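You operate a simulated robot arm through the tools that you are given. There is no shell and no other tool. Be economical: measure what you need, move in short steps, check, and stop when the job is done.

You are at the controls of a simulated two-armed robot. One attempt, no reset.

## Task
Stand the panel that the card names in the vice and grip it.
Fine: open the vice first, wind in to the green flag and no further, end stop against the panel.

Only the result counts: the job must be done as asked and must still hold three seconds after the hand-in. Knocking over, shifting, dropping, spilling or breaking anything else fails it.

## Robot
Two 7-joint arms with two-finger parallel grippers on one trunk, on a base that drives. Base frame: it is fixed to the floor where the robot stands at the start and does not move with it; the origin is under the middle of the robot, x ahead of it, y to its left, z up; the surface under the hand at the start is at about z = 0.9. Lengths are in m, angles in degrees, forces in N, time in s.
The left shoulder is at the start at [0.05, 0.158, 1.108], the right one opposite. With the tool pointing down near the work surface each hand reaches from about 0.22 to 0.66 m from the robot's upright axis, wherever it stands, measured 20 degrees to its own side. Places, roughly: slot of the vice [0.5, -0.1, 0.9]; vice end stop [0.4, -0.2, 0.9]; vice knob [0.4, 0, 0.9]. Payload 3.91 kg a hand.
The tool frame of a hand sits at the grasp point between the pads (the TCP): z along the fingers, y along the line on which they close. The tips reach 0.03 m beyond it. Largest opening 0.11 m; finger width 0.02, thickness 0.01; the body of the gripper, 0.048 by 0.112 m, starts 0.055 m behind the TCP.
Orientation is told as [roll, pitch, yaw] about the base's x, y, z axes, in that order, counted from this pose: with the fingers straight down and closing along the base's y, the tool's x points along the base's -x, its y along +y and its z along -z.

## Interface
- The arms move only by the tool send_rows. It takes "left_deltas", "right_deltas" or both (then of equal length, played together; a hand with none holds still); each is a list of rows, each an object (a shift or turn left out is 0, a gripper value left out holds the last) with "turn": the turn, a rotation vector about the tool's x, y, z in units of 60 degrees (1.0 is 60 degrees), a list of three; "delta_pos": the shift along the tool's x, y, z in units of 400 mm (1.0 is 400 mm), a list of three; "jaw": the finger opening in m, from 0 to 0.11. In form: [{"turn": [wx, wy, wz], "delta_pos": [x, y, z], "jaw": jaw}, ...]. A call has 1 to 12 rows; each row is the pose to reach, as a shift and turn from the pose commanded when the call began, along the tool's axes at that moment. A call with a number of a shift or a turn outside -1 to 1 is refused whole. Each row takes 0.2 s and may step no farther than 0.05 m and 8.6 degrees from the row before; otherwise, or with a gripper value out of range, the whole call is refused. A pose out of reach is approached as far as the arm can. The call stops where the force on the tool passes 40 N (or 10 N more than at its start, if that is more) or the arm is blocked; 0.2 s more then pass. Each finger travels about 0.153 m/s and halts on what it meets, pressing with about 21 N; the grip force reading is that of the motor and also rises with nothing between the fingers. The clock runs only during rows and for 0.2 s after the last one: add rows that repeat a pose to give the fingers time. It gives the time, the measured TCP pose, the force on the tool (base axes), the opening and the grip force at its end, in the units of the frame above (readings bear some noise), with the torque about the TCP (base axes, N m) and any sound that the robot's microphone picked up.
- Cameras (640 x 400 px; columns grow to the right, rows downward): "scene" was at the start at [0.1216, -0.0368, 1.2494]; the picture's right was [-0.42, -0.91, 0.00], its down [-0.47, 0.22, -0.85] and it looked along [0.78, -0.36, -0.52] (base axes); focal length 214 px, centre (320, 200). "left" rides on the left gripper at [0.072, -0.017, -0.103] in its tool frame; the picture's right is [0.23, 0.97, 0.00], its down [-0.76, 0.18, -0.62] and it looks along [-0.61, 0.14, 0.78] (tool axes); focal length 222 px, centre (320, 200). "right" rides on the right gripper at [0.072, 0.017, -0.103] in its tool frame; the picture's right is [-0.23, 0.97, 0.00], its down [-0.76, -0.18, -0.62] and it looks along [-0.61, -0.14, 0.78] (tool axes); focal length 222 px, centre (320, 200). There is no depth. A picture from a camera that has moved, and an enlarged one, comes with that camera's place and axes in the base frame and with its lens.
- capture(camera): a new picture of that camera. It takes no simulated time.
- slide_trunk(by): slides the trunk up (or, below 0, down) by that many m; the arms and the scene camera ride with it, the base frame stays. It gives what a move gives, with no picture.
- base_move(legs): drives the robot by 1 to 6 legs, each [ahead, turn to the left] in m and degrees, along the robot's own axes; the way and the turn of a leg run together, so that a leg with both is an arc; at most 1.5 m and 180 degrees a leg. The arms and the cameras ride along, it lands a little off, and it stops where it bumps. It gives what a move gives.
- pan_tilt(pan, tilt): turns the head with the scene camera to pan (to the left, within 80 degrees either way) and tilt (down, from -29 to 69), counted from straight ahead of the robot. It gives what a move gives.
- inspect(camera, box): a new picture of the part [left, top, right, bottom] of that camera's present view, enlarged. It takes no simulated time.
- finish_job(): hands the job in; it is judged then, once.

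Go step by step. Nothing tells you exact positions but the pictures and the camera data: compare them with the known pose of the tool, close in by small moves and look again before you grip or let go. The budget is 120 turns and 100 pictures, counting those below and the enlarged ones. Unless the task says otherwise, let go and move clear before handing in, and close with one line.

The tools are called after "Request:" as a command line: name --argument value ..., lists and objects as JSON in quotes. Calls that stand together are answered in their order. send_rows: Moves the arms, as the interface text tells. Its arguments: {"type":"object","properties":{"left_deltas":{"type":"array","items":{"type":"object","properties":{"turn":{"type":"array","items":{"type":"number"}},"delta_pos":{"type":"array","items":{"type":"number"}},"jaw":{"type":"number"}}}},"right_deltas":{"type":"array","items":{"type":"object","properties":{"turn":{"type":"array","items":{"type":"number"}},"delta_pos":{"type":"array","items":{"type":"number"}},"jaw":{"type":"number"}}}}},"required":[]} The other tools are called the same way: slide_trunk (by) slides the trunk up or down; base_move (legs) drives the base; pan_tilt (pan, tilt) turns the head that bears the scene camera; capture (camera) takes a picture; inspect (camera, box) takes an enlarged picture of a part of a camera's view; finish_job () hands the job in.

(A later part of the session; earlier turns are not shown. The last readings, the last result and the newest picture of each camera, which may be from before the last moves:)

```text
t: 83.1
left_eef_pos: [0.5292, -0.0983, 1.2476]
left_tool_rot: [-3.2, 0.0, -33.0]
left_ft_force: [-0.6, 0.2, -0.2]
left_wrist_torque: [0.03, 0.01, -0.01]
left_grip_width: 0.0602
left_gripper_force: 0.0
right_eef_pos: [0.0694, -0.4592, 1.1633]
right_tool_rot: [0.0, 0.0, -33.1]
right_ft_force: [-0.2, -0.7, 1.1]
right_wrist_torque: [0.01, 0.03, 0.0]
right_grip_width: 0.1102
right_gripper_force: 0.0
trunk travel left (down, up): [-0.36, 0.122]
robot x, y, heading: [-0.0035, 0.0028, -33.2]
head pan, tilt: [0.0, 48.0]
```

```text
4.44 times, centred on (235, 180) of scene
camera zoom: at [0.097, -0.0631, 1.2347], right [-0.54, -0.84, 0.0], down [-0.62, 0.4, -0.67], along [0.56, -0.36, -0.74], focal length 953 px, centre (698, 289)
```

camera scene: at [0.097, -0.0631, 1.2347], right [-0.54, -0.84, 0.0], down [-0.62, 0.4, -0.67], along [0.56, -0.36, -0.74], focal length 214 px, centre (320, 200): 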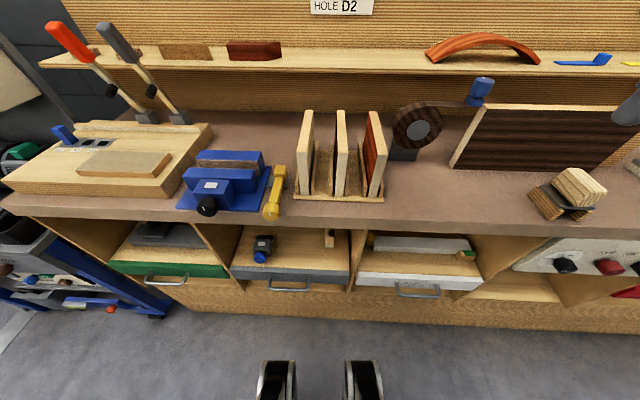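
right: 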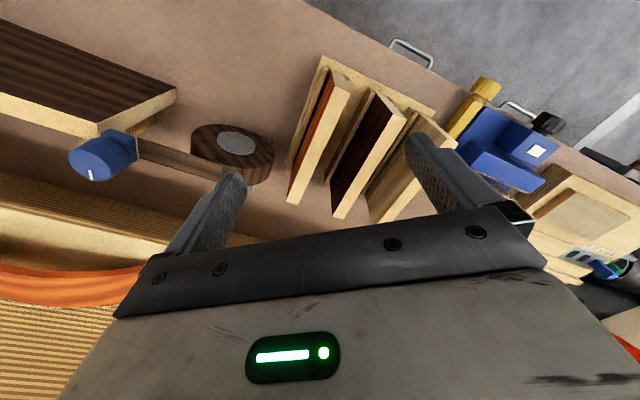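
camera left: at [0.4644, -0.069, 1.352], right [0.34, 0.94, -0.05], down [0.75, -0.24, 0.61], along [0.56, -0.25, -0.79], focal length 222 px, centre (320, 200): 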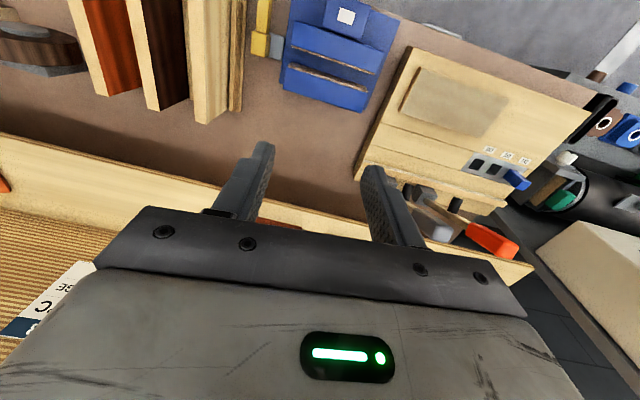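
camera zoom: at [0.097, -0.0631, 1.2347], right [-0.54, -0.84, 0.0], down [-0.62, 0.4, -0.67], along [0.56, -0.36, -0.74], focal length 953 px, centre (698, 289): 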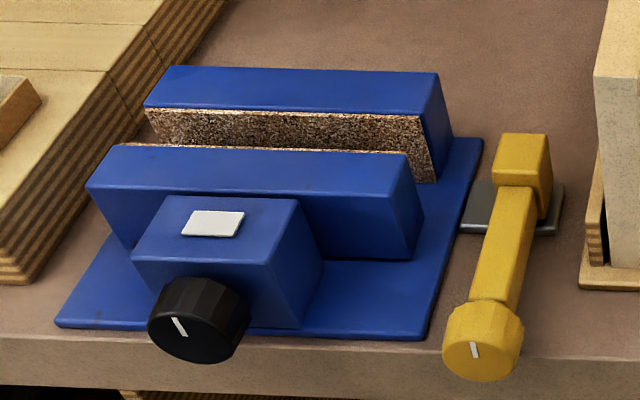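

Measured: slot gap is about 22 mm, centred near (0.512, -0.091), and the orange panel's top edge is centred near (0.351, -0.355) with yaw about -36°. I'll move the left hand above the panel and square its orientation.

Request:
send_rows --left_deltas '[{"turn": [-0.01, 0, 0.01], "delta_pos": [0.005, -0.11, 0.02]}, {"turn": [-0.02, 0, 0.02], "delta_pos": [0.01, -0.22, 0.04]}, {"turn": [-0.03, 0, 0.03], "delta_pos": [0.015, -0.33, 0.06]}, {"turn": [-0.04, 0, 0.04], "delta_pos": [0.02, -0.44, 0.08]}, {"turn": [-0.053, 0, 0.05], "delta_pos": [0.025, -0.55, 0.1]}, {"turn": [-0.053, 0, 0.055], "delta_pos": [0.025, -0.66, 0.12]}, {"turn": [-0.053, 0, 0.055], "delta_pos": [0.025, -0.78, 0.14]}]'

Request:
capture --camera "left"

Request:
capture --camera "scene"

```text
t: 84.7
left_eef_pos: [0.3395, -0.3277, 1.1963]
left_tool_rot: [0.0, 0.1, -36.0]
left_ft_force: [-0.6, 0.5, 0.8]
left_wrist_torque: [0.04, 0.0, 0.01]
left_grip_width: 0.06
left_gripper_force: 0.0
left hand out of reach, approached as far as the arm can: row 6, 7
right_eef_pos: [0.0671, -0.4603, 1.162]
right_tool_rot: [0.2, 0.0, -32.9]
right_ft_force: [-1.1, 0.3, -0.5]
right_wrist_torque: [0.01, 0.01, -0.03]
right_grip_width: 0.11
right_gripper_force: 0.2
trunk travel left (down, up): [-0.36, 0.122]
robot x, y, heading: [-0.0019, 0.0025, -33.0]
head pan, tilt: [0.0, 48.0]
```

```text
46 pictures are left
camera left: at [0.2716, -0.2995, 1.3002], right [0.39, 0.92, 0.0], down [0.72, -0.3, 0.62], along [0.57, -0.24, -0.78], focal length 222 px, centre (320, 200)
```

left: 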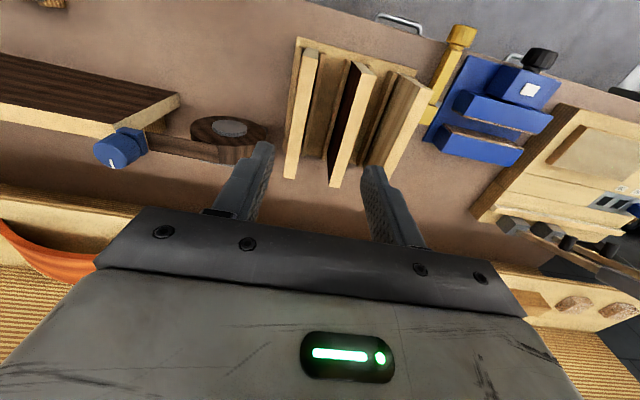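

```text
45 pictures are left
camera scene: at [0.0963, -0.064, 1.2347], right [-0.54, -0.84, 0.0], down [-0.62, 0.41, -0.67], along [0.56, -0.36, -0.74], focal length 214 px, centre (320, 200)
```

scene: 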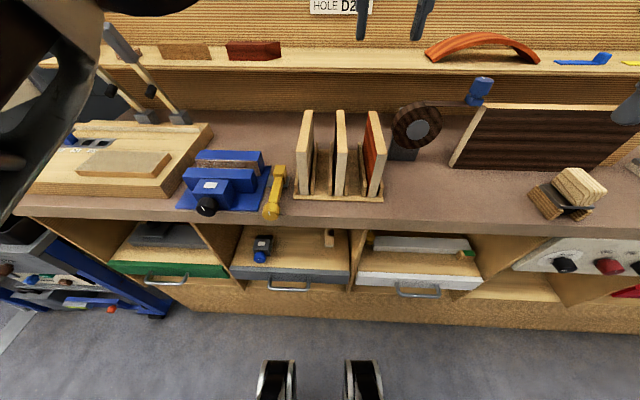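

It ran out of reach high up by about 30 mm. Lower should be within reach, so I'll descend to just above the panel and check.

Request:
send_rows --left_deltas '[{"delta_pos": [0, 0, 0.08]}, {"delta_pos": [0, 0, 0.16]}, {"delta_pos": [0, 0, 0.24]}, {"delta_pos": [0, 0, 0.24]}]'

Request:
inspect --camera "left" --box '[200, 20, 440, 240]'

Request:
inspect --camera "scene" --box '[270, 60, 450, 220]'

```text
t: 85.7
left_eef_pos: [0.3377, -0.3293, 1.1015]
left_tool_rot: [0.0, -0.1, -36.3]
left_ft_force: [0.4, -0.8, -0.6]
left_wrist_torque: [-0.01, 0.01, 0.0]
left_grip_width: 0.06
left_gripper_force: 0.1
right_eef_pos: [0.0692, -0.4597, 1.1641]
right_tool_rot: [0.0, 0.1, -33.1]
right_ft_force: [0.0, 0.3, -0.3]
right_wrist_torque: [0.03, 0.0, -0.02]
right_grip_width: 0.1097
right_gripper_force: 0.1
trunk travel left (down, up): [-0.36, 0.122]
robot x, y, heading: [-0.0065, 0.0016, -33.3]
head pan, tilt: [0.0, 48.0]
```

```text
1.82 times, centred on (320, 130) of left
camera zoom: at [0.2702, -0.2999, 1.2046], right [0.39, 0.92, 0.0], down [0.72, -0.31, 0.62], along [0.57, -0.25, -0.78], focal length 404 px, centre (320, 327)
```

zoom: 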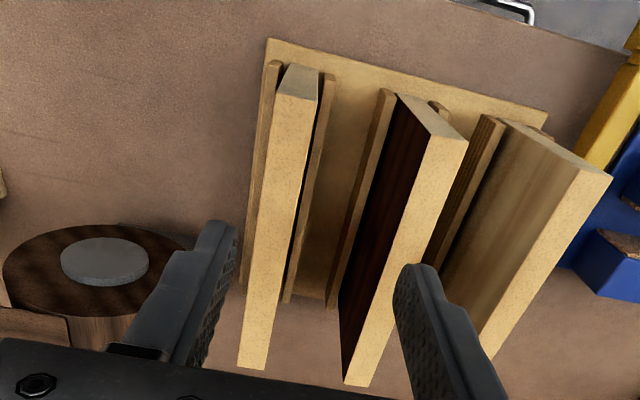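

```text
2.50 times, centred on (360, 140) of scene
camera zoom: at [0.0968, -0.0631, 1.2347], right [-0.54, -0.84, 0.0], down [-0.62, 0.4, -0.67], along [0.56, -0.36, -0.74], focal length 536 px, centre (220, 350)
```

zoom: 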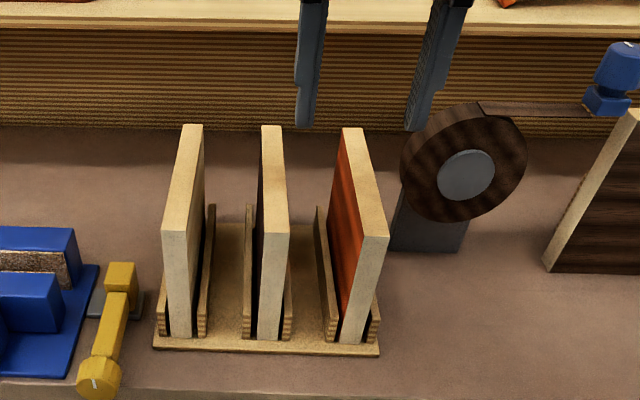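

The hand tracks down fine; it needs about 26 mm forward and 15 mm right. I'll shift that and descend a little, then look.

Request:
send_rows --left_deltas '[{"delta_pos": [-0.03, -0.02, 0]}, {"delta_pos": [-0.065, -0.04, 0.03]}, {"delta_pos": [-0.065, -0.04, 0.066]}, {"delta_pos": [-0.065, -0.04, 0.066]}]'

Request:
inspect --camera "left" --box '[200, 20, 440, 240]'

Request:
inspect --camera "scene" --box '[310, 50, 430, 210]'

```text
t: 86.7
left_eef_pos: [0.3493, -0.3562, 1.0747]
left_tool_rot: [0.0, 0.0, -36.4]
left_ft_force: [-0.2, 0.4, 0.3]
left_wrist_torque: [-0.01, 0.03, 0.03]
left_grip_width: 0.0602
left_gripper_force: 0.0
right_eef_pos: [0.0683, -0.4587, 1.1627]
right_tool_rot: [0.0, 0.0, -33.0]
right_ft_force: [-0.6, 0.1, 1.1]
right_wrist_torque: [-0.01, -0.01, -0.01]
right_grip_width: 0.1104
right_gripper_force: 0.0
trunk travel left (down, up): [-0.36, 0.122]
robot x, y, heading: [-0.007, -0.0001, -33.1]
head pan, tilt: [0.0, 48.0]
```

```text
1.82 times, centred on (320, 130) of left
camera zoom: at [0.2817, -0.3282, 1.1783], right [0.39, 0.92, 0.0], down [0.72, -0.31, 0.62], along [0.57, -0.25, -0.78], focal length 404 px, centre (320, 327)
```

zoom: 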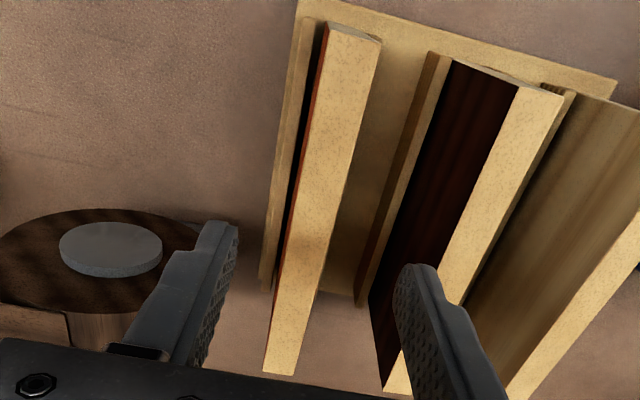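

```text
2.50 times, centred on (370, 130) of scene
camera zoom: at [0.0969, -0.0632, 1.2347], right [-0.54, -0.84, 0.0], down [-0.62, 0.4, -0.67], along [0.56, -0.36, -0.74], focal length 536 px, centre (195, 375)
```

zoom: 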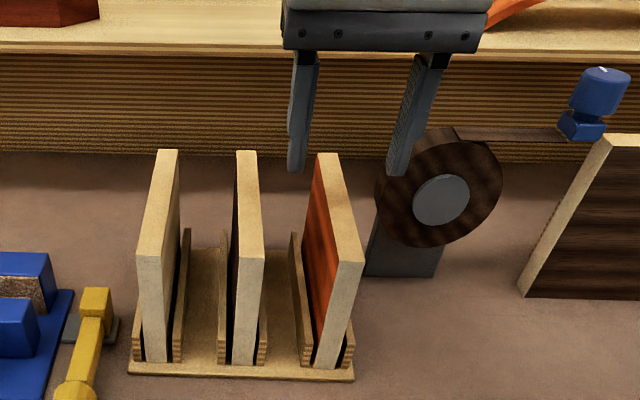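

Nearly centred over the panel. I'll shift 8 mm forward and 3 mm right, descend to grip about 15 mm below the top edge, and close.

Request:
send_rows --left_deltas '[{"delta_pos": [-0.02, -0.0075, 0.05]}, {"delta_pos": [-0.02, -0.0075, 0.1]}, {"delta_pos": [-0.02, -0.0075, 0.167]}, {"delta_pos": [-0.02, -0.0075, 0.167]}]'

Request:
inspect --camera "left" --box '[200, 20, 440, 240]'

Request:
inspect --camera "scene" --box '[310, 50, 430, 210]'

```text
t: 87.7
left_eef_pos: [0.3532, -0.3632, 1.0083]
left_tool_rot: [-0.1, -0.1, -36.4]
left_ft_force: [0.6, 1.1, -0.2]
left_wrist_torque: [0.0, 0.02, 0.0]
left_grip_width: 0.0599
left_gripper_force: 0.1
right_eef_pos: [0.0686, -0.4599, 1.1635]
right_tool_rot: [0.0, 0.0, -33.0]
right_ft_force: [0.0, 0.6, -0.2]
right_wrist_torque: [0.0, 0.0, -0.01]
right_grip_width: 0.1101
right_gripper_force: 0.1
trunk travel left (down, up): [-0.36, 0.122]
robot x, y, heading: [-0.0017, 0.0003, -33.2]
head pan, tilt: [0.0, 48.0]
```

```text
1.82 times, centred on (320, 130) of left
camera zoom: at [0.2861, -0.3346, 1.1111], right [0.39, 0.92, 0.0], down [0.72, -0.31, 0.62], along [0.57, -0.25, -0.78], focal length 404 px, centre (320, 327)
```

zoom: 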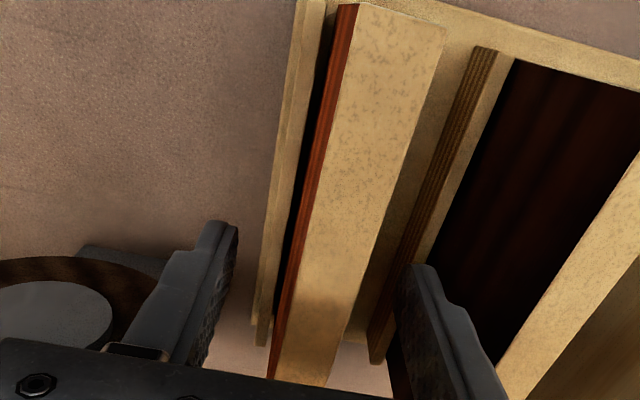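

```text
2.50 times, centred on (370, 130) of scene
camera zoom: at [0.0969, -0.0631, 1.2347], right [-0.54, -0.84, 0.0], down [-0.62, 0.4, -0.67], along [0.56, -0.36, -0.74], focal length 536 px, centre (195, 375)
```

zoom: 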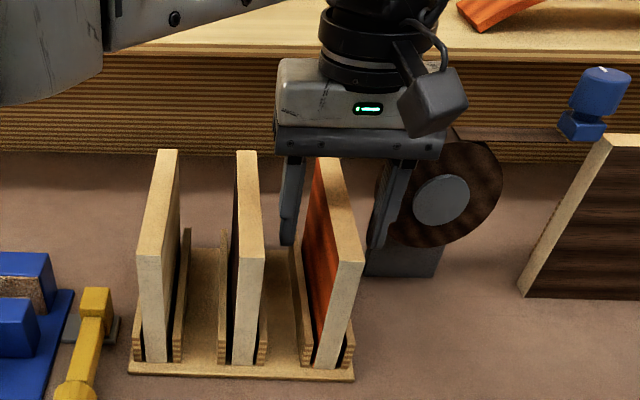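

The fingers straddle the orange panel with clearance on both sides. Closing.

Request:
send_rows --left_deltas '[{"jaw": 0.012}, {"jaw": 0.012}, {"jaw": 0.012}]'

Request:
send_rows --left_deltas '[{"delta_pos": [0, 0, -0.05]}, {"delta_pos": [0, 0, -0.12]}, {"delta_pos": [0, 0, -0.2]}, {"delta_pos": [0, 0, -0.28]}, {"delta_pos": [0, 0, -0.3]}]'

Request:
capture --camera "left"

Request:
capture --camera "scene"

```text
t: 88.5
left_eef_pos: [0.3538, -0.3618, 1.0076]
left_tool_rot: [0.0, 0.0, -36.5]
left_ft_force: [0.6, 0.6, -0.4]
left_wrist_torque: [0.01, 0.03, -0.01]
left_grip_width: 0.0179
left_gripper_force: 21.0
right_eef_pos: [0.0689, -0.4579, 1.1625]
right_tool_rot: [0.0, 0.0, -33.0]
right_ft_force: [-0.4, -0.7, -0.2]
right_wrist_torque: [0.03, -0.01, 0.04]
right_grip_width: 0.1101
right_gripper_force: 0.0
trunk travel left (down, up): [-0.36, 0.122]
robot x, y, heading: [-0.0044, -0.0011, -33.0]
head pan, tilt: [0.0, 48.0]
```

```text
t: 89.7
left_eef_pos: [0.3578, -0.3545, 1.12]
left_tool_rot: [-0.1, -0.1, -36.5]
left_ft_force: [0.2, -0.3, -1.4]
left_wrist_torque: [-0.01, -0.01, 0.0]
left_grip_width: 0.0175
left_gripper_force: 21.0
left hand out of reach, approached as far as the arm can: row 4, 5
right_eef_pos: [0.0682, -0.4586, 1.1632]
right_tool_rot: [-0.1, 0.1, -33.0]
right_ft_force: [-0.2, 0.3, -0.2]
right_wrist_torque: [0.01, -0.03, 0.02]
right_grip_width: 0.11
right_gripper_force: 0.1
trunk travel left (down, up): [-0.36, 0.122]
robot x, y, heading: [-0.0038, 0.0043, -32.8]
head pan, tilt: [0.0, 48.0]
```

```text
38 pictures are left
camera left: at [0.2899, -0.3255, 1.2252], right [0.4, 0.92, 0.0], down [0.72, -0.31, 0.62], along [0.57, -0.25, -0.78], focal length 222 px, centre (320, 200)
```

left: 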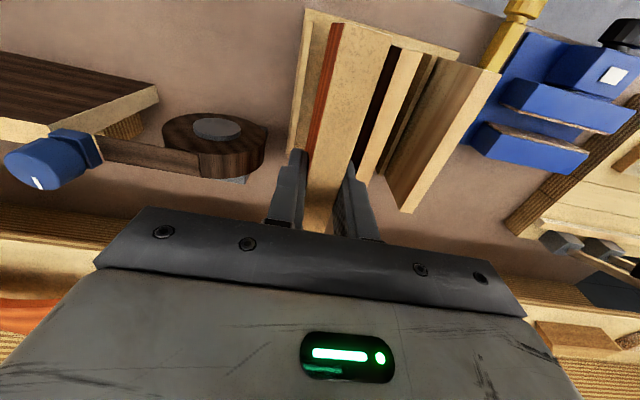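

```text
37 pictures are left
camera scene: at [0.097, -0.0634, 1.2346], right [-0.54, -0.84, 0.0], down [-0.62, 0.4, -0.67], along [0.56, -0.36, -0.74], focal length 214 px, centre (320, 200)
```

scene: 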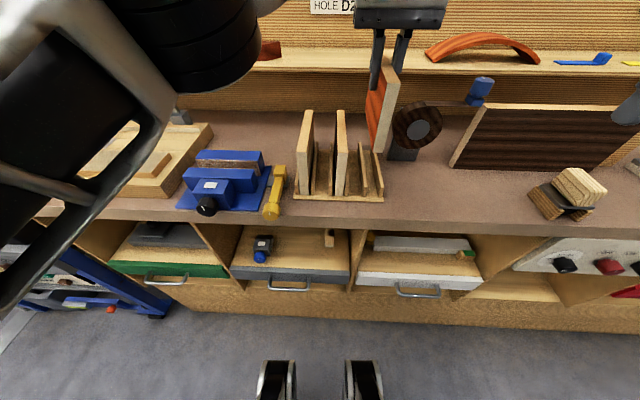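

Panel is in hand (17.7 mm thick). It's near the reach limit, so I'll pull back toward the robot while rising enough to pass over the other panels.

Request:
send_rows --left_deltas '[{"delta_pos": [0.05, 0.0, -0.02]}, {"delta_pos": [0.1, 0.0, -0.05]}, {"delta_pos": [0.16, 0.0, -0.1]}, {"delta_pos": [0.2, 0.0, -0.15]}, {"delta_pos": [0.2, 0.0, -0.17]}]'

```text
t: 90.9
left_eef_pos: [0.2931, -0.3053, 1.1909]
left_tool_rot: [0.0, 0.1, -36.4]
left_ft_force: [0.8, -1.0, -1.3]
left_wrist_torque: [0.04, 0.03, 0.01]
left_grip_width: 0.0178
left_gripper_force: 21.1
right_eef_pos: [0.0688, -0.4583, 1.1625]
right_tool_rot: [0.0, 0.0, -33.0]
right_ft_force: [0.7, 0.3, 0.3]
right_wrist_torque: [0.01, 0.0, 0.0]
right_grip_width: 0.1099
right_gripper_force: 0.0
trunk travel left (down, up): [-0.36, 0.122]
robot x, y, heading: [-0.0035, -0.0005, -33.1]
head pan, tilt: [0.0, 48.0]
```

The panel is clear by 70 mm. I'll carry it left over the vice, then rotate 90°.

Request:
send_rows --left_deltas '[{"delta_pos": [0, 0.1, 0]}, {"delta_pos": [0, 0.2, 0]}, {"delta_pos": [0, 0.31, 0]}, {"delta_pos": [0, 0.42, 0]}, {"delta_pos": [0, 0.53, 0]}, {"delta_pos": [0, 0.64, 0]}, {"delta_pos": [0, 0.7375, 0]}]'

Request:
send_rows --left_deltas '[{"turn": [0, 0, -0.125], "delta_pos": [-0.015, 0, 0]}, {"turn": [0, 0, -0.25], "delta_pos": [-0.03, 0, 0]}, {"turn": [0, 0, -0.375], "delta_pos": [-0.045, 0, 0]}, {"turn": [0, 0, -0.5], "delta_pos": [-0.06, 0, 0]}, {"turn": [0, 0, -0.625], "delta_pos": [-0.075, 0, 0]}, {"turn": [0, 0, -0.75], "delta_pos": [-0.09, 0, 0]}, {"turn": [0, 0, -0.875], "delta_pos": [-0.105, 0, 0]}, {"turn": [0, 0, -1.0], "delta_pos": [-0.125, 0, 0]}]'

Request:
send_rows --left_deltas '[{"turn": [0, 0, -0.125]}, {"turn": [0, 0, -0.25]}, {"turn": [0, 0, -0.375]}, {"turn": [0, 0, -0.505]}]'

Request:
capture --camera "left"

Request:
capture --camera "scene"

```text
t: 92.5
left_eef_pos: [0.4685, -0.0684, 1.1893]
left_tool_rot: [0.0, 0.1, -36.5]
left_ft_force: [0.5, 0.2, -2.5]
left_wrist_torque: [0.04, -0.01, 0.03]
left_grip_width: 0.0176
left_gripper_force: 20.8
right_eef_pos: [0.0687, -0.4579, 1.162]
right_tool_rot: [0.0, 0.0, -33.1]
right_ft_force: [0.5, 0.5, -0.1]
right_wrist_torque: [-0.03, -0.01, 0.0]
right_grip_width: 0.1098
right_gripper_force: 0.0
trunk travel left (down, up): [-0.36, 0.122]
robot x, y, heading: [-0.0054, 0.0011, -33.0]
head pan, tilt: [0.0, 48.0]
```

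```text
t: 94.3
left_eef_pos: [0.5078, -0.0982, 1.1893]
left_tool_rot: [-0.1, -0.1, 23.8]
left_ft_force: [-1.2, -0.5, -1.5]
left_wrist_torque: [-0.01, -0.01, 0.02]
left_grip_width: 0.0179
left_gripper_force: 21.1
right_eef_pos: [0.068, -0.4598, 1.1633]
right_tool_rot: [0.0, -0.1, -33.0]
right_ft_force: [-0.4, -0.3, 1.0]
right_wrist_torque: [-0.02, -0.01, 0.0]
right_grip_width: 0.1099
right_gripper_force: 0.0
trunk travel left (down, up): [-0.36, 0.122]
robot x, y, heading: [-0.0034, 0.0039, -33.1]
head pan, tilt: [0.0, 48.0]
```

```text
t: 95.3
left_eef_pos: [0.5075, -0.0974, 1.189]
left_tool_rot: [-0.1, 0.0, 54.2]
left_ft_force: [-0.1, -0.6, -1.8]
left_wrist_torque: [-0.03, 0.03, -0.01]
left_grip_width: 0.0177
left_gripper_force: 21.1
right_eef_pos: [0.069, -0.4583, 1.1631]
right_tool_rot: [0.1, 0.1, -33.0]
right_ft_force: [0.3, -0.1, 0.5]
right_wrist_torque: [0.0, 0.0, -0.01]
right_grip_width: 0.1102
right_gripper_force: 0.1
trunk travel left (down, up): [-0.36, 0.122]
robot x, y, heading: [-0.001, -0.0007, -32.8]
head pan, tilt: [0.0, 48.0]
```

```text
36 pictures are left
camera left: at [0.4798, -0.1678, 1.2927], right [-0.92, 0.39, 0.0], down [0.3, 0.72, 0.62], along [0.24, 0.57, -0.78], focal length 222 px, centre (320, 200)
```

left: 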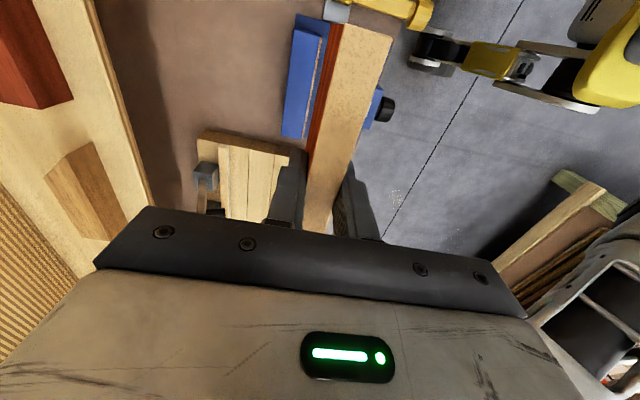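

```text
35 pictures are left
camera scene: at [0.0971, -0.0632, 1.2346], right [-0.54, -0.84, 0.0], down [-0.62, 0.4, -0.67], along [0.56, -0.36, -0.74], focal length 214 px, centre (320, 200)
```

scene: 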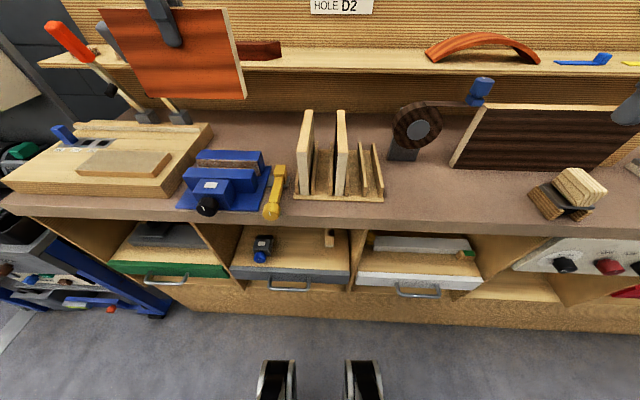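

The panel is over the vice and turned. I'll lower to about 15 mm above the jaws and check alignment with the slot.

Request:
send_rows --left_deltas '[{"delta_pos": [0, 0, 0.1]}, {"delta_pos": [0, 0, 0.2]}, {"delta_pos": [0, 0, 0.28]}, {"delta_pos": [0, 0, 0.28]}]'

Request:
inspect --camera "left" --box '[240, 0, 440, 160]'

Request:
inspect --camera "scene" --box '[150, 80, 310, 225]'

```text
t: 96.3
left_eef_pos: [0.5083, -0.0989, 1.076]
left_tool_rot: [-0.1, -0.1, 54.0]
left_ft_force: [0.3, -0.6, -1.1]
left_wrist_torque: [0.0, 0.0, 0.03]
left_grip_width: 0.0177
left_gripper_force: 21.0
right_eef_pos: [0.0679, -0.4597, 1.1631]
right_tool_rot: [0.0, 0.1, -33.1]
right_ft_force: [0.1, 0.3, -0.1]
right_wrist_torque: [0.01, 0.01, 0.03]
right_grip_width: 0.11
right_gripper_force: 0.1
trunk travel left (down, up): [-0.36, 0.122]
robot x, y, heading: [-0.0053, 0.0037, -33.0]
head pan, tilt: [0.0, 48.0]
```

```text
2.50 times, centred on (340, 80) of left
camera zoom: at [0.4805, -0.1679, 1.1805], right [-0.92, 0.39, 0.0], down [0.3, 0.72, 0.62], along [0.24, 0.57, -0.78], focal length 555 px, centre (270, 500)
```

zoom: 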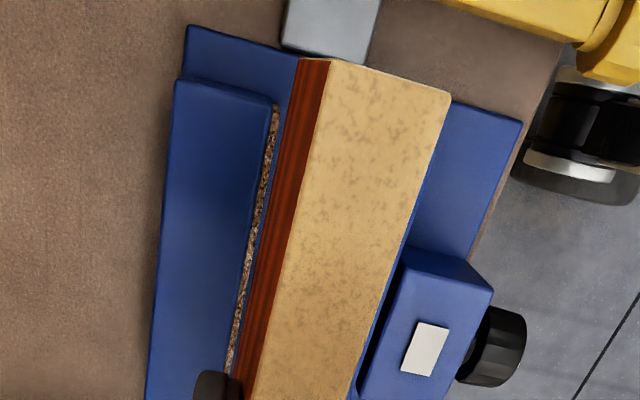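

```text
2.76 times, centred on (230, 152) of scene
camera zoom: at [0.097, -0.0632, 1.2346], right [-0.54, -0.84, 0.0], down [-0.62, 0.4, -0.67], along [0.56, -0.36, -0.74], focal length 592 px, centre (568, 331)
```

zoom: 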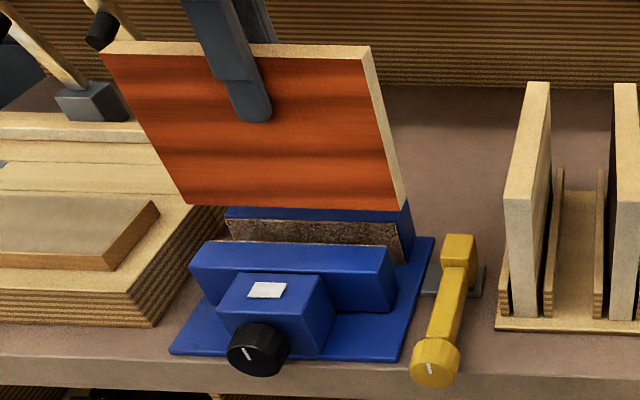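

The left camera shows the panel's rear face about 4 mm ahead of the rear jaw liner and parallel to it, with the TCP at slot centre X by my estimate. One close-up from the scene camera will confirm the front side.

Request:
inspect --camera "scene" --box '[190, 145, 280, 201]'

```text
7.11 times, centred on (235, 173) of scene
camera zoom: at [0.097, -0.0632, 1.2346], right [-0.54, -0.84, 0.0], down [-0.62, 0.4, -0.67], along [0.56, -0.36, -0.74], focal length 1525 px, centre (924, 392)
```

zoom: 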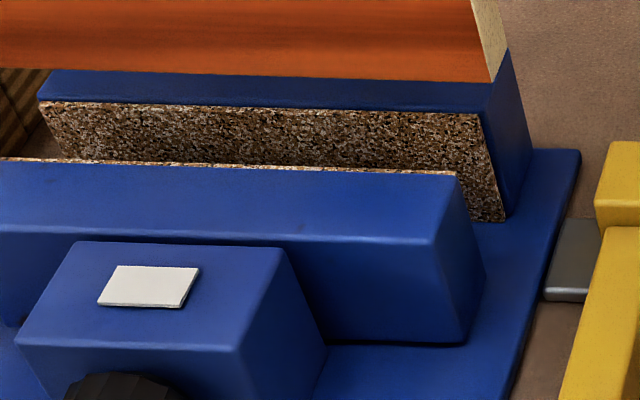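

Estimates agree that the panel has a few mm each side. I'll lower it gently so the bottom just enters the slot and check the forces.

Request:
send_rows --left_deltas '[{"delta_pos": [0, 0, 0.03]}, {"delta_pos": [0, 0, 0.06]}, {"delta_pos": [0, 0, 0.085]}, {"delta_pos": [0, 0, 0.1]}]'

Request:
inspect --camera "scene" --box '[175, 135, 275, 198]'

Request:
inspect --camera "left" --box '[240, 0, 440, 160]'

```text
t: 97.3
left_eef_pos: [0.5087, -0.0974, 1.0377]
left_tool_rot: [0.0, -0.1, 54.1]
left_ft_force: [-0.7, -0.1, -1.6]
left_wrist_torque: [0.02, -0.02, 0.0]
left_grip_width: 0.0175
left_gripper_force: 20.5
right_eef_pos: [0.0686, -0.4593, 1.163]
right_tool_rot: [-0.1, 0.0, -33.0]
right_ft_force: [0.0, 0.3, 0.9]
right_wrist_torque: [-0.01, 0.01, -0.01]
right_grip_width: 0.11
right_gripper_force: 0.0
trunk travel left (down, up): [-0.36, 0.122]
robot x, y, heading: [-0.0013, -0.0011, -33.1]
head pan, tilt: [0.0, 48.0]
```

```text
6.35 times, centred on (225, 166) of scene
camera zoom: at [0.0971, -0.0632, 1.2346], right [-0.54, -0.84, 0.0], down [-0.62, 0.4, -0.67], along [0.56, -0.36, -0.74], focal length 1362 px, centre (923, 413)
```

zoom: 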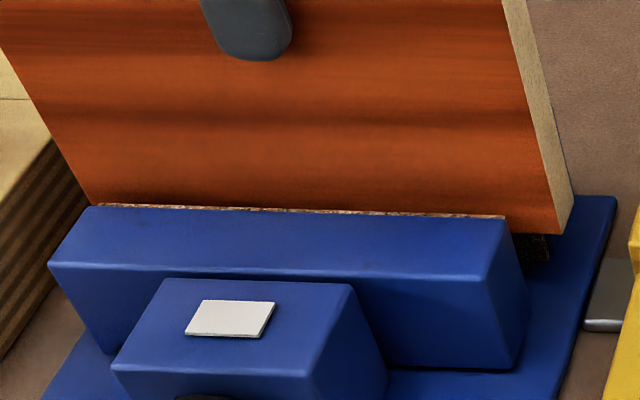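

```text
2.50 times, centred on (340, 80) of left
camera zoom: at [0.4799, -0.1676, 1.1409], right [-0.92, 0.39, 0.0], down [0.3, 0.72, 0.62], along [0.24, 0.57, -0.78], focal length 555 px, centre (270, 500)
```

zoom: 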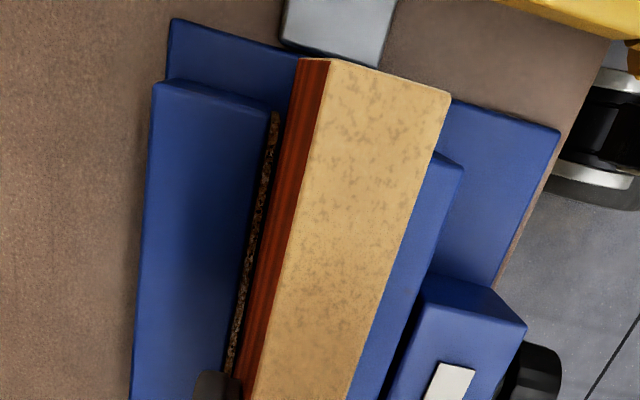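

It's entering the slot cleanly with no contact. Lowering further toward the slot floor.

Request:
send_rows --left_deltas '[{"delta_pos": [0, 0, 0.025]}, {"delta_pos": [0, 0, 0.045]}, {"delta_pos": [0, 0, 0.06]}, {"delta_pos": [0, 0, 0.068]}]'

Request:
inspect --camera "scene" --box '[175, 135, 295, 210]'

```text
t: 98.3
left_eef_pos: [0.5088, -0.0989, 1.0105]
left_tool_rot: [-0.1, 0.0, 53.9]
left_ft_force: [-0.5, -0.6, -1.6]
left_wrist_torque: [-0.02, -0.02, -0.02]
left_grip_width: 0.0175
left_gripper_force: 20.7
right_eef_pos: [0.0694, -0.4593, 1.1622]
right_tool_rot: [0.0, 0.0, -33.0]
right_ft_force: [1.2, 0.6, -0.6]
right_wrist_torque: [-0.02, 0.0, 0.01]
right_grip_width: 0.1103
right_gripper_force: 0.2
trunk travel left (down, up): [-0.36, 0.122]
robot x, y, heading: [-0.0023, 0.0002, -33.2]
head pan, tilt: [0.0, 48.0]
```

```text
5.33 times, centred on (235, 172) of scene
camera zoom: at [0.0971, -0.0632, 1.2346], right [-0.54, -0.84, 0.0], down [-0.62, 0.4, -0.67], along [0.56, -0.36, -0.74], focal length 1144 px, centre (773, 347)
```

zoom: 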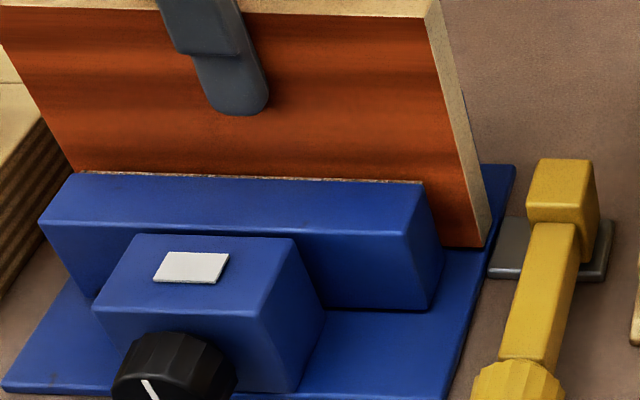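

No contact yet; a few mm more in small rows.

Request:
send_rows --left_deltas '[{"delta_pos": [0, 0, 0.003]}, {"delta_pos": [0, 0, 0.006]}, {"delta_pos": [0, 0, 0.009]}]'

Request:
send_rows --left_deltas '[{"delta_pos": [0, 0, 0.002]}, {"delta_pos": [0, 0, 0.004]}]'

```text
t: 99.1
left_eef_pos: [0.5081, -0.0985, 1.0072]
left_tool_rot: [-0.2, 0.0, 54.0]
left_ft_force: [-0.3, 0.9, 4.0]
left_wrist_torque: [0.12, -0.02, -0.01]
left_grip_width: 0.0179
left_gripper_force: 20.6
right_eef_pos: [0.0686, -0.4578, 1.1629]
right_tool_rot: [0.0, -0.1, -33.0]
right_ft_force: [-0.1, 0.0, 0.4]
right_wrist_torque: [0.01, 0.01, 0.0]
right_grip_width: 0.1102
right_gripper_force: 0.1
trunk travel left (down, up): [-0.36, 0.122]
robot x, y, heading: [-0.0033, -0.0003, -33.1]
head pan, tilt: [0.0, 48.0]
```

```text
t: 99.7
left_eef_pos: [0.5077, -0.0973, 1.0078]
left_tool_rot: [-0.2, 0.1, 53.9]
left_ft_force: [2.0, 4.1, 18.2]
left_wrist_torque: [0.19, -0.02, -0.02]
left_grip_width: 0.0178
left_gripper_force: 21.1
right_eef_pos: [0.0678, -0.4586, 1.1627]
right_tool_rot: [-0.1, 0.0, -33.0]
right_ft_force: [0.3, 0.4, 1.0]
right_wrist_torque: [0.02, 0.01, 0.0]
right_grip_width: 0.1103
right_gripper_force: 0.1
trunk travel left (down, up): [-0.36, 0.122]
robot x, y, heading: [-0.0007, -0.0006, -33.1]
head pan, tilt: [0.0, 48.0]
```

Panel is on the slot floor (contact felt). I'll relieve the press, keep holding it with the left hand, and bring the right hand over to the yellow end-stop knob so I can slide the stop up to the panel end.

Request:
send_rows --left_deltas '[{"delta_pos": [0, 0, -0.003]}]'

Request:
send_rows --right_deltas '[{"delta_pos": [-0.02, 0.1, 0.0]}, {"delta_pos": [-0.04, 0.2, 0.0]}, {"delta_pos": [-0.06, 0.3, 0.0], "jaw": 0.08}, {"turn": [0, 0, 0.02], "delta_pos": [-0.08, 0.4, 0.02], "jaw": 0.065}, {"turn": [0, 0, 0.047], "delta_pos": [-0.1, 0.5, 0.04]}, {"turn": [0, 0, 0.047], "delta_pos": [-0.11, 0.6, 0.06]}, {"turn": [0, 0, 0.047], "delta_pos": [-0.12, 0.7, 0.08]}, {"turn": [0, 0, 0.047], "delta_pos": [-0.13, 0.8, 0.1]}, {"turn": [0, 0, 0.047], "delta_pos": [-0.14, 0.9, 0.1]}]'

Request:
capture --camera "scene"

Request:
capture --camera "right"

```text
t: 100.1
left_eef_pos: [0.5077, -0.099, 1.0068]
left_tool_rot: [-0.2, 0.0, 54.0]
left_ft_force: [3.4, 1.8, 16.6]
left_wrist_torque: [-0.16, 0.0, -0.03]
left_grip_width: 0.0179
left_gripper_force: 21.4
right_eef_pos: [0.0676, -0.4599, 1.163]
right_tool_rot: [-0.1, 0.0, -33.0]
right_ft_force: [0.3, -0.3, 0.4]
right_wrist_torque: [0.04, -0.02, 0.01]
right_grip_width: 0.1098
right_gripper_force: 0.0
trunk travel left (down, up): [-0.36, 0.122]
robot x, y, heading: [-0.0026, -0.0001, -33.0]
head pan, tilt: [0.0, 48.0]
```

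```text
t: 102.1
left_eef_pos: [0.5072, -0.0987, 1.0055]
left_tool_rot: [0.0, 0.0, 53.9]
left_ft_force: [1.6, -0.1, 12.4]
left_wrist_torque: [-0.04, -0.13, 0.05]
left_grip_width: 0.0176
left_gripper_force: 20.9
right_eef_pos: [0.2389, -0.2741, 1.1294]
right_tool_rot: [0.0, 0.0, -35.9]
right_ft_force: [0.2, 0.3, 0.4]
right_wrist_torque: [0.01, 0.0, 0.01]
right_grip_width: 0.065
right_gripper_force: 0.1
right hand out of reach, approached as far as the arm can: row 7, 8, 9
trunk travel left (down, up): [-0.36, 0.122]
robot x, y, heading: [-0.003, -0.0014, -33.1]
head pan, tilt: [0.0, 48.0]
```

```text
28 pictures are left
camera scene: at [0.0962, -0.0631, 1.2347], right [-0.54, -0.84, 0.0], down [-0.62, 0.4, -0.67], along [0.56, -0.36, -0.74], focal length 214 px, centre (320, 200)
```

scene: 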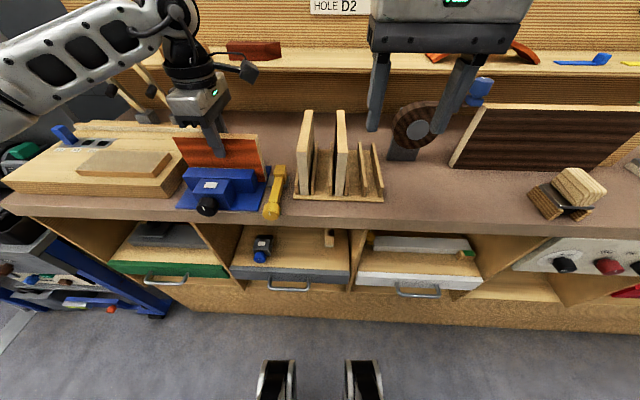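

```text
27 pictures are left
camera right: at [0.1884, -0.2188, 1.2328], right [0.75, 0.66, 0.0], down [0.51, -0.59, 0.62], along [0.41, -0.47, -0.78], focal length 222 px, centre (320, 200)
```

right: 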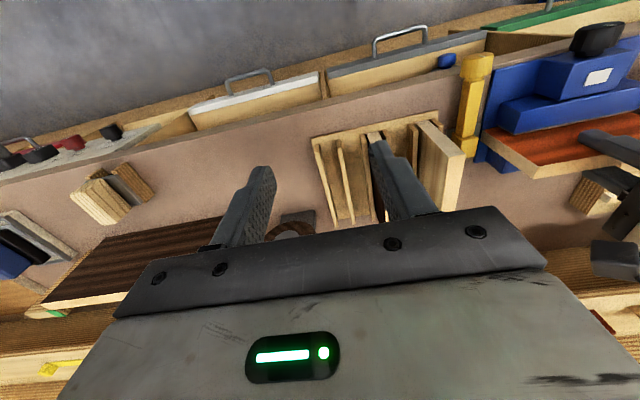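

The right arm can't cross that far, so I'll use the left hand on the stop after clamping. I'll park the right hand back, release the panel and rise straight up.

Request:
send_rows --right_deltas '[{"delta_pos": [0.0, -0.1, -0.02]}, {"delta_pos": [0.02, -0.2, -0.04]}, {"delta_pos": [0.04, -0.3, -0.06]}, {"delta_pos": [0.06, -0.4, -0.08]}, {"delta_pos": [0.08, -0.5, -0.08]}]'

Request:
send_rows --left_deltas '[{"jaw": 0.022}, {"jaw": 0.03}, {"jaw": 0.045}, {"jaw": 0.05}]'

Request:
send_rows --left_deltas '[{"delta_pos": [0, 0, -0.03]}, {"delta_pos": [0, 0, -0.08]}, {"delta_pos": [0, 0, -0.16]}, {"delta_pos": [0, 0, -0.25]}, {"delta_pos": [0, 0, -0.35]}, {"delta_pos": [0, 0, -0.45]}]'

Request:
inspect --camera "left" --box '[240, 0, 440, 160]'

Request:
inspect --camera "scene" --box '[160, 110, 310, 225]'

```text
t: 103.3
left_eef_pos: [0.5078, -0.0989, 1.0061]
left_tool_rot: [-0.1, 0.1, 53.9]
left_ft_force: [-1.6, -3.0, 8.7]
left_wrist_torque: [0.08, 0.0, 0.14]
left_grip_width: 0.0178
left_gripper_force: 20.8
right_eef_pos: [0.0958, -0.4165, 1.1621]
right_tool_rot: [0.0, 0.0, -35.7]
right_ft_force: [0.0, 0.1, 0.7]
right_wrist_torque: [0.0, 0.02, 0.0]
right_grip_width: 0.065
right_gripper_force: 0.1
trunk travel left (down, up): [-0.36, 0.122]
robot x, y, heading: [-0.0054, 0.0025, -32.8]
head pan, tilt: [0.0, 48.0]
```

```text
t: 104.3
left_eef_pos: [0.5087, -0.0989, 1.0061]
left_tool_rot: [-0.1, 0.0, 53.9]
left_ft_force: [0.2, 0.3, -0.1]
left_wrist_torque: [0.01, -0.02, 0.04]
left_grip_width: 0.0498
left_gripper_force: 0.1
right_eef_pos: [0.0969, -0.4164, 1.1631]
right_tool_rot: [0.0, 0.0, -35.9]
right_ft_force: [0.9, -0.2, 0.6]
right_wrist_torque: [0.0, -0.04, 0.02]
right_grip_width: 0.065
right_gripper_force: 0.1
trunk travel left (down, up): [-0.36, 0.122]
robot x, y, heading: [-0.005, 0.0027, -33.0]
head pan, tilt: [0.0, 48.0]
```

```text
t: 105.7
left_eef_pos: [0.5074, -0.0981, 1.1873]
left_tool_rot: [-0.1, 0.0, 53.8]
left_ft_force: [0.5, -0.5, -0.2]
left_wrist_torque: [0.03, -0.01, 0.0]
left_grip_width: 0.0501
left_gripper_force: 0.1
right_eef_pos: [0.0959, -0.4166, 1.1635]
right_tool_rot: [0.0, 0.0, -35.8]
right_ft_force: [-0.2, -0.2, 0.0]
right_wrist_torque: [0.0, -0.02, 0.01]
right_grip_width: 0.0651
right_gripper_force: 0.1
trunk travel left (down, up): [-0.36, 0.122]
robot x, y, heading: [-0.0019, 0.0029, -32.8]
head pan, tilt: [0.0, 48.0]
```

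```text
2.50 times, centred on (340, 80) of left
camera zoom: at [0.4786, -0.1681, 1.2902], right [-0.92, 0.39, 0.0], down [0.3, 0.72, 0.62], along [0.24, 0.57, -0.78], focal length 555 px, centre (270, 500)
```

zoom: 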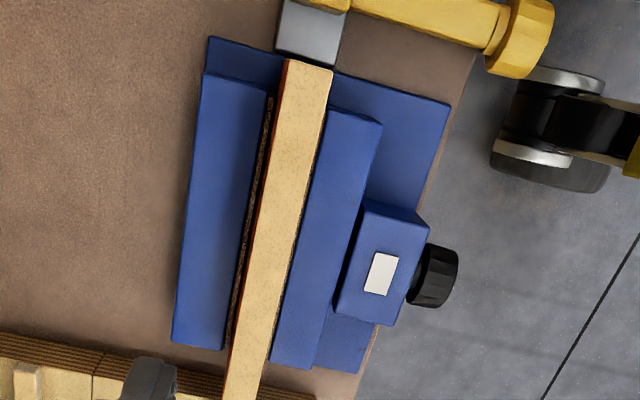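

```text
3.48 times, centred on (235, 168) of scene
camera zoom: at [0.0964, -0.0632, 1.2346], right [-0.54, -0.84, 0.0], down [-0.62, 0.4, -0.67], along [0.56, -0.36, -0.74], focal length 746 px, centre (616, 313)
```

zoom: 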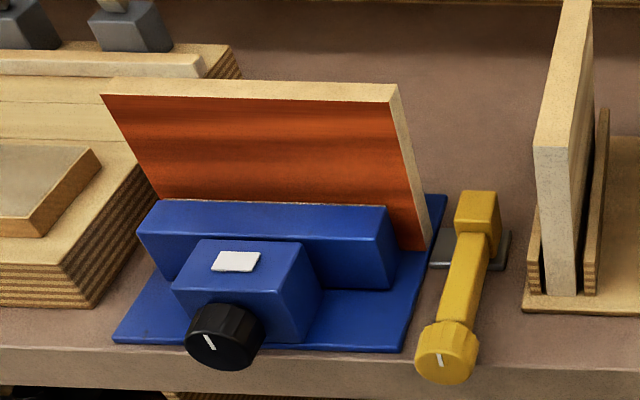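

The panel stands upright in the slot. Now I'll back off, turn the left hand to face the bench again and pitch it to horizontal for winding in.

Request:
base_move --legs '[[-0.435, 0]]'

Request:
send_rows --left_deltas '[{"turn": [0, 0, 0.125], "delta_pos": [0, 0, -0.03]}, {"turn": [0, 0, 0.25], "delta_pos": [0, 0, -0.06]}, {"turn": [0, 0, 0.375], "delta_pos": [0, 0, -0.09]}, {"turn": [0, 0, 0.5], "delta_pos": [0, 0, -0.12]}, {"turn": [0, 0, 0.625], "delta_pos": [0, 0, -0.15]}, {"turn": [0, 0, 0.75], "delta_pos": [0, 0, -0.15]}, {"turn": [0, 0, 0.875], "delta_pos": [0, 0, -0.15]}, {"turn": [0, 0, 1.0], "delta_pos": [0, 0, -0.15]}]'

Request:
send_rows --left_deltas '[{"turn": [0, 0, 0.125]}, {"turn": [0, 0, 0.25]}, {"turn": [0, 0, 0.375]}, {"turn": [0, 0, 0.493]}]'

Request:
send_rows --left_deltas '[{"turn": [0, -0.1, 0], "delta_pos": [-0.08, 0.01, 0]}, {"turn": [0, -0.2, 0], "delta_pos": [-0.16, 0.02, 0]}, {"turn": [0, -0.3, 0], "delta_pos": [-0.24, 0.03, 0]}, {"turn": [0, -0.4, 0], "delta_pos": [-0.32, 0.04, 0]}, {"turn": [0, -0.5, 0], "delta_pos": [-0.4, 0.05, 0]}, {"turn": [0, -0.6, 0], "delta_pos": [-0.48, 0.06, 0]}, {"turn": [0, -0.7, 0], "delta_pos": [-0.56, 0.067, 0]}]'

```text
t: 108.4
left_eef_pos: [0.1432, 0.1386, 1.1864]
left_tool_rot: [-0.1, 0.1, 54.1]
left_ft_force: [-1.1, 0.3, 0.5]
left_wrist_torque: [0.01, -0.01, -0.04]
left_grip_width: 0.0502
left_gripper_force: 0.1
right_eef_pos: [-0.2662, -0.1804, 1.1637]
right_tool_rot: [0.0, 0.0, -35.6]
right_ft_force: [0.2, 0.9, 0.0]
right_wrist_torque: [0.03, 0.0, 0.0]
right_grip_width: 0.0651
right_gripper_force: 0.0
trunk travel left (down, up): [-0.36, 0.122]
robot x, y, heading: [-0.3644, 0.2385, -32.7]
head pan, tilt: [0.0, 48.0]
```

```text
t: 110.2
left_eef_pos: [0.1437, 0.1393, 1.2459]
left_tool_rot: [0.1, 0.0, -6.0]
left_ft_force: [-0.6, 0.3, -0.4]
left_wrist_torque: [0.0, 0.02, -0.05]
left_grip_width: 0.0499
left_gripper_force: 0.1
right_eef_pos: [-0.2654, -0.1805, 1.164]
right_tool_rot: [0.0, 0.0, -35.6]
right_ft_force: [0.0, 0.1, -0.8]
right_wrist_torque: [0.01, 0.0, 0.03]
right_grip_width: 0.0651
right_gripper_force: 0.0
trunk travel left (down, up): [-0.36, 0.122]
robot x, y, heading: [-0.3685, 0.2365, -32.6]
head pan, tilt: [0.0, 48.0]
```

```text
t: 111.2
left_eef_pos: [0.1431, 0.1382, 1.2454]
left_tool_rot: [0.1, 0.0, -35.6]
left_ft_force: [-0.5, 0.5, 1.0]
left_wrist_torque: [0.0, 0.0, 0.04]
left_grip_width: 0.05
left_gripper_force: 0.1
right_eef_pos: [-0.2668, -0.1806, 1.1629]
right_tool_rot: [-0.1, 0.0, -35.6]
right_ft_force: [0.5, 0.4, -0.2]
right_wrist_torque: [-0.04, 0.01, 0.04]
right_grip_width: 0.0648
right_gripper_force: 0.1
trunk travel left (down, up): [-0.36, 0.122]
robot x, y, heading: [-0.3698, 0.238, -32.9]
head pan, tilt: [0.0, 48.0]
```

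```text
t: 112.8
left_eef_pos: [0.3353, 0.0344, 1.2399]
left_tool_rot: [0.0, -42.0, -35.5]
left_ft_force: [0.2, -0.1, -1.0]
left_wrist_torque: [-0.01, -0.01, -0.02]
left_grip_width: 0.0499
left_gripper_force: 0.1
left hand out of reach, approached as far as the arm can: row 7
right_eef_pos: [-0.2658, -0.1797, 1.1627]
right_tool_rot: [0.0, 0.0, -35.6]
right_ft_force: [0.1, -0.4, 0.5]
right_wrist_torque: [-0.01, -0.01, -0.03]
right_grip_width: 0.0652
right_gripper_force: 0.1
trunk travel left (down, up): [-0.36, 0.122]
robot x, y, heading: [-0.3639, 0.2344, -33.1]
head pan, tilt: [0.0, 48.0]
```

Continuing the pitch to horizontal, then lowering the trunk to knob height.

Request:
send_rows --left_deltas '[{"turn": [0, -0.13, 0]}, {"turn": [0, -0.26, 0]}, {"turn": [0, -0.39, 0]}, {"turn": [0, -0.52, 0]}, {"turn": [0, -0.65, 0]}, {"turn": [0, -0.78, 0]}, {"turn": [0, -0.8, 0]}]'

Request:
slide_trunk --by -0.31

Request:
capture --camera "left"

```text
t: 114.4
left_eef_pos: [0.3343, 0.0352, 1.2403]
left_tool_rot: [-168.4, -89.9, 132.8]
left_ft_force: [0.4, -0.6, 0.0]
left_wrist_torque: [-0.01, 0.03, -0.02]
left_grip_width: 0.0502
left_gripper_force: 0.0
right_eef_pos: [-0.2661, -0.1814, 1.1638]
right_tool_rot: [-0.1, 0.0, -35.6]
right_ft_force: [-0.4, -0.4, -0.2]
right_wrist_torque: [-0.01, 0.0, 0.0]
right_grip_width: 0.0648
right_gripper_force: 0.1
trunk travel left (down, up): [-0.36, 0.122]
robot x, y, heading: [-0.3657, 0.2439, -32.6]
head pan, tilt: [0.0, 48.0]
```

```text
t: 117.5
left_eef_pos: [0.3335, 0.0352, 0.9309]
left_tool_rot: [142.3, -90.0, -177.7]
left_ft_force: [0.4, 0.4, -0.5]
left_wrist_torque: [0.0, 0.01, -0.01]
left_grip_width: 0.0502
left_gripper_force: 0.0
right_eef_pos: [-0.2664, -0.1806, 0.8537]
right_tool_rot: [-0.1, 0.0, -35.7]
right_ft_force: [1.1, -0.8, -0.5]
right_wrist_torque: [0.04, 0.03, -0.01]
right_grip_width: 0.0648
right_gripper_force: 0.1
trunk travel left (down, up): [-0.05, 0.432]
robot x, y, heading: [-0.3649, 0.2376, -32.5]
head pan, tilt: [0.0, 48.0]
```

```text
24 pictures are left
camera left: at [0.2409, 0.0801, 0.8576], right [0.57, 0.79, -0.23], down [-0.41, 0.51, 0.76], along [0.72, -0.34, 0.61], focal length 222 px, centre (320, 200)
```

left: 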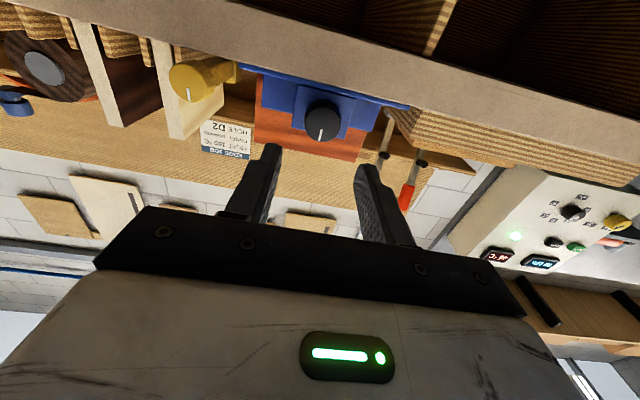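

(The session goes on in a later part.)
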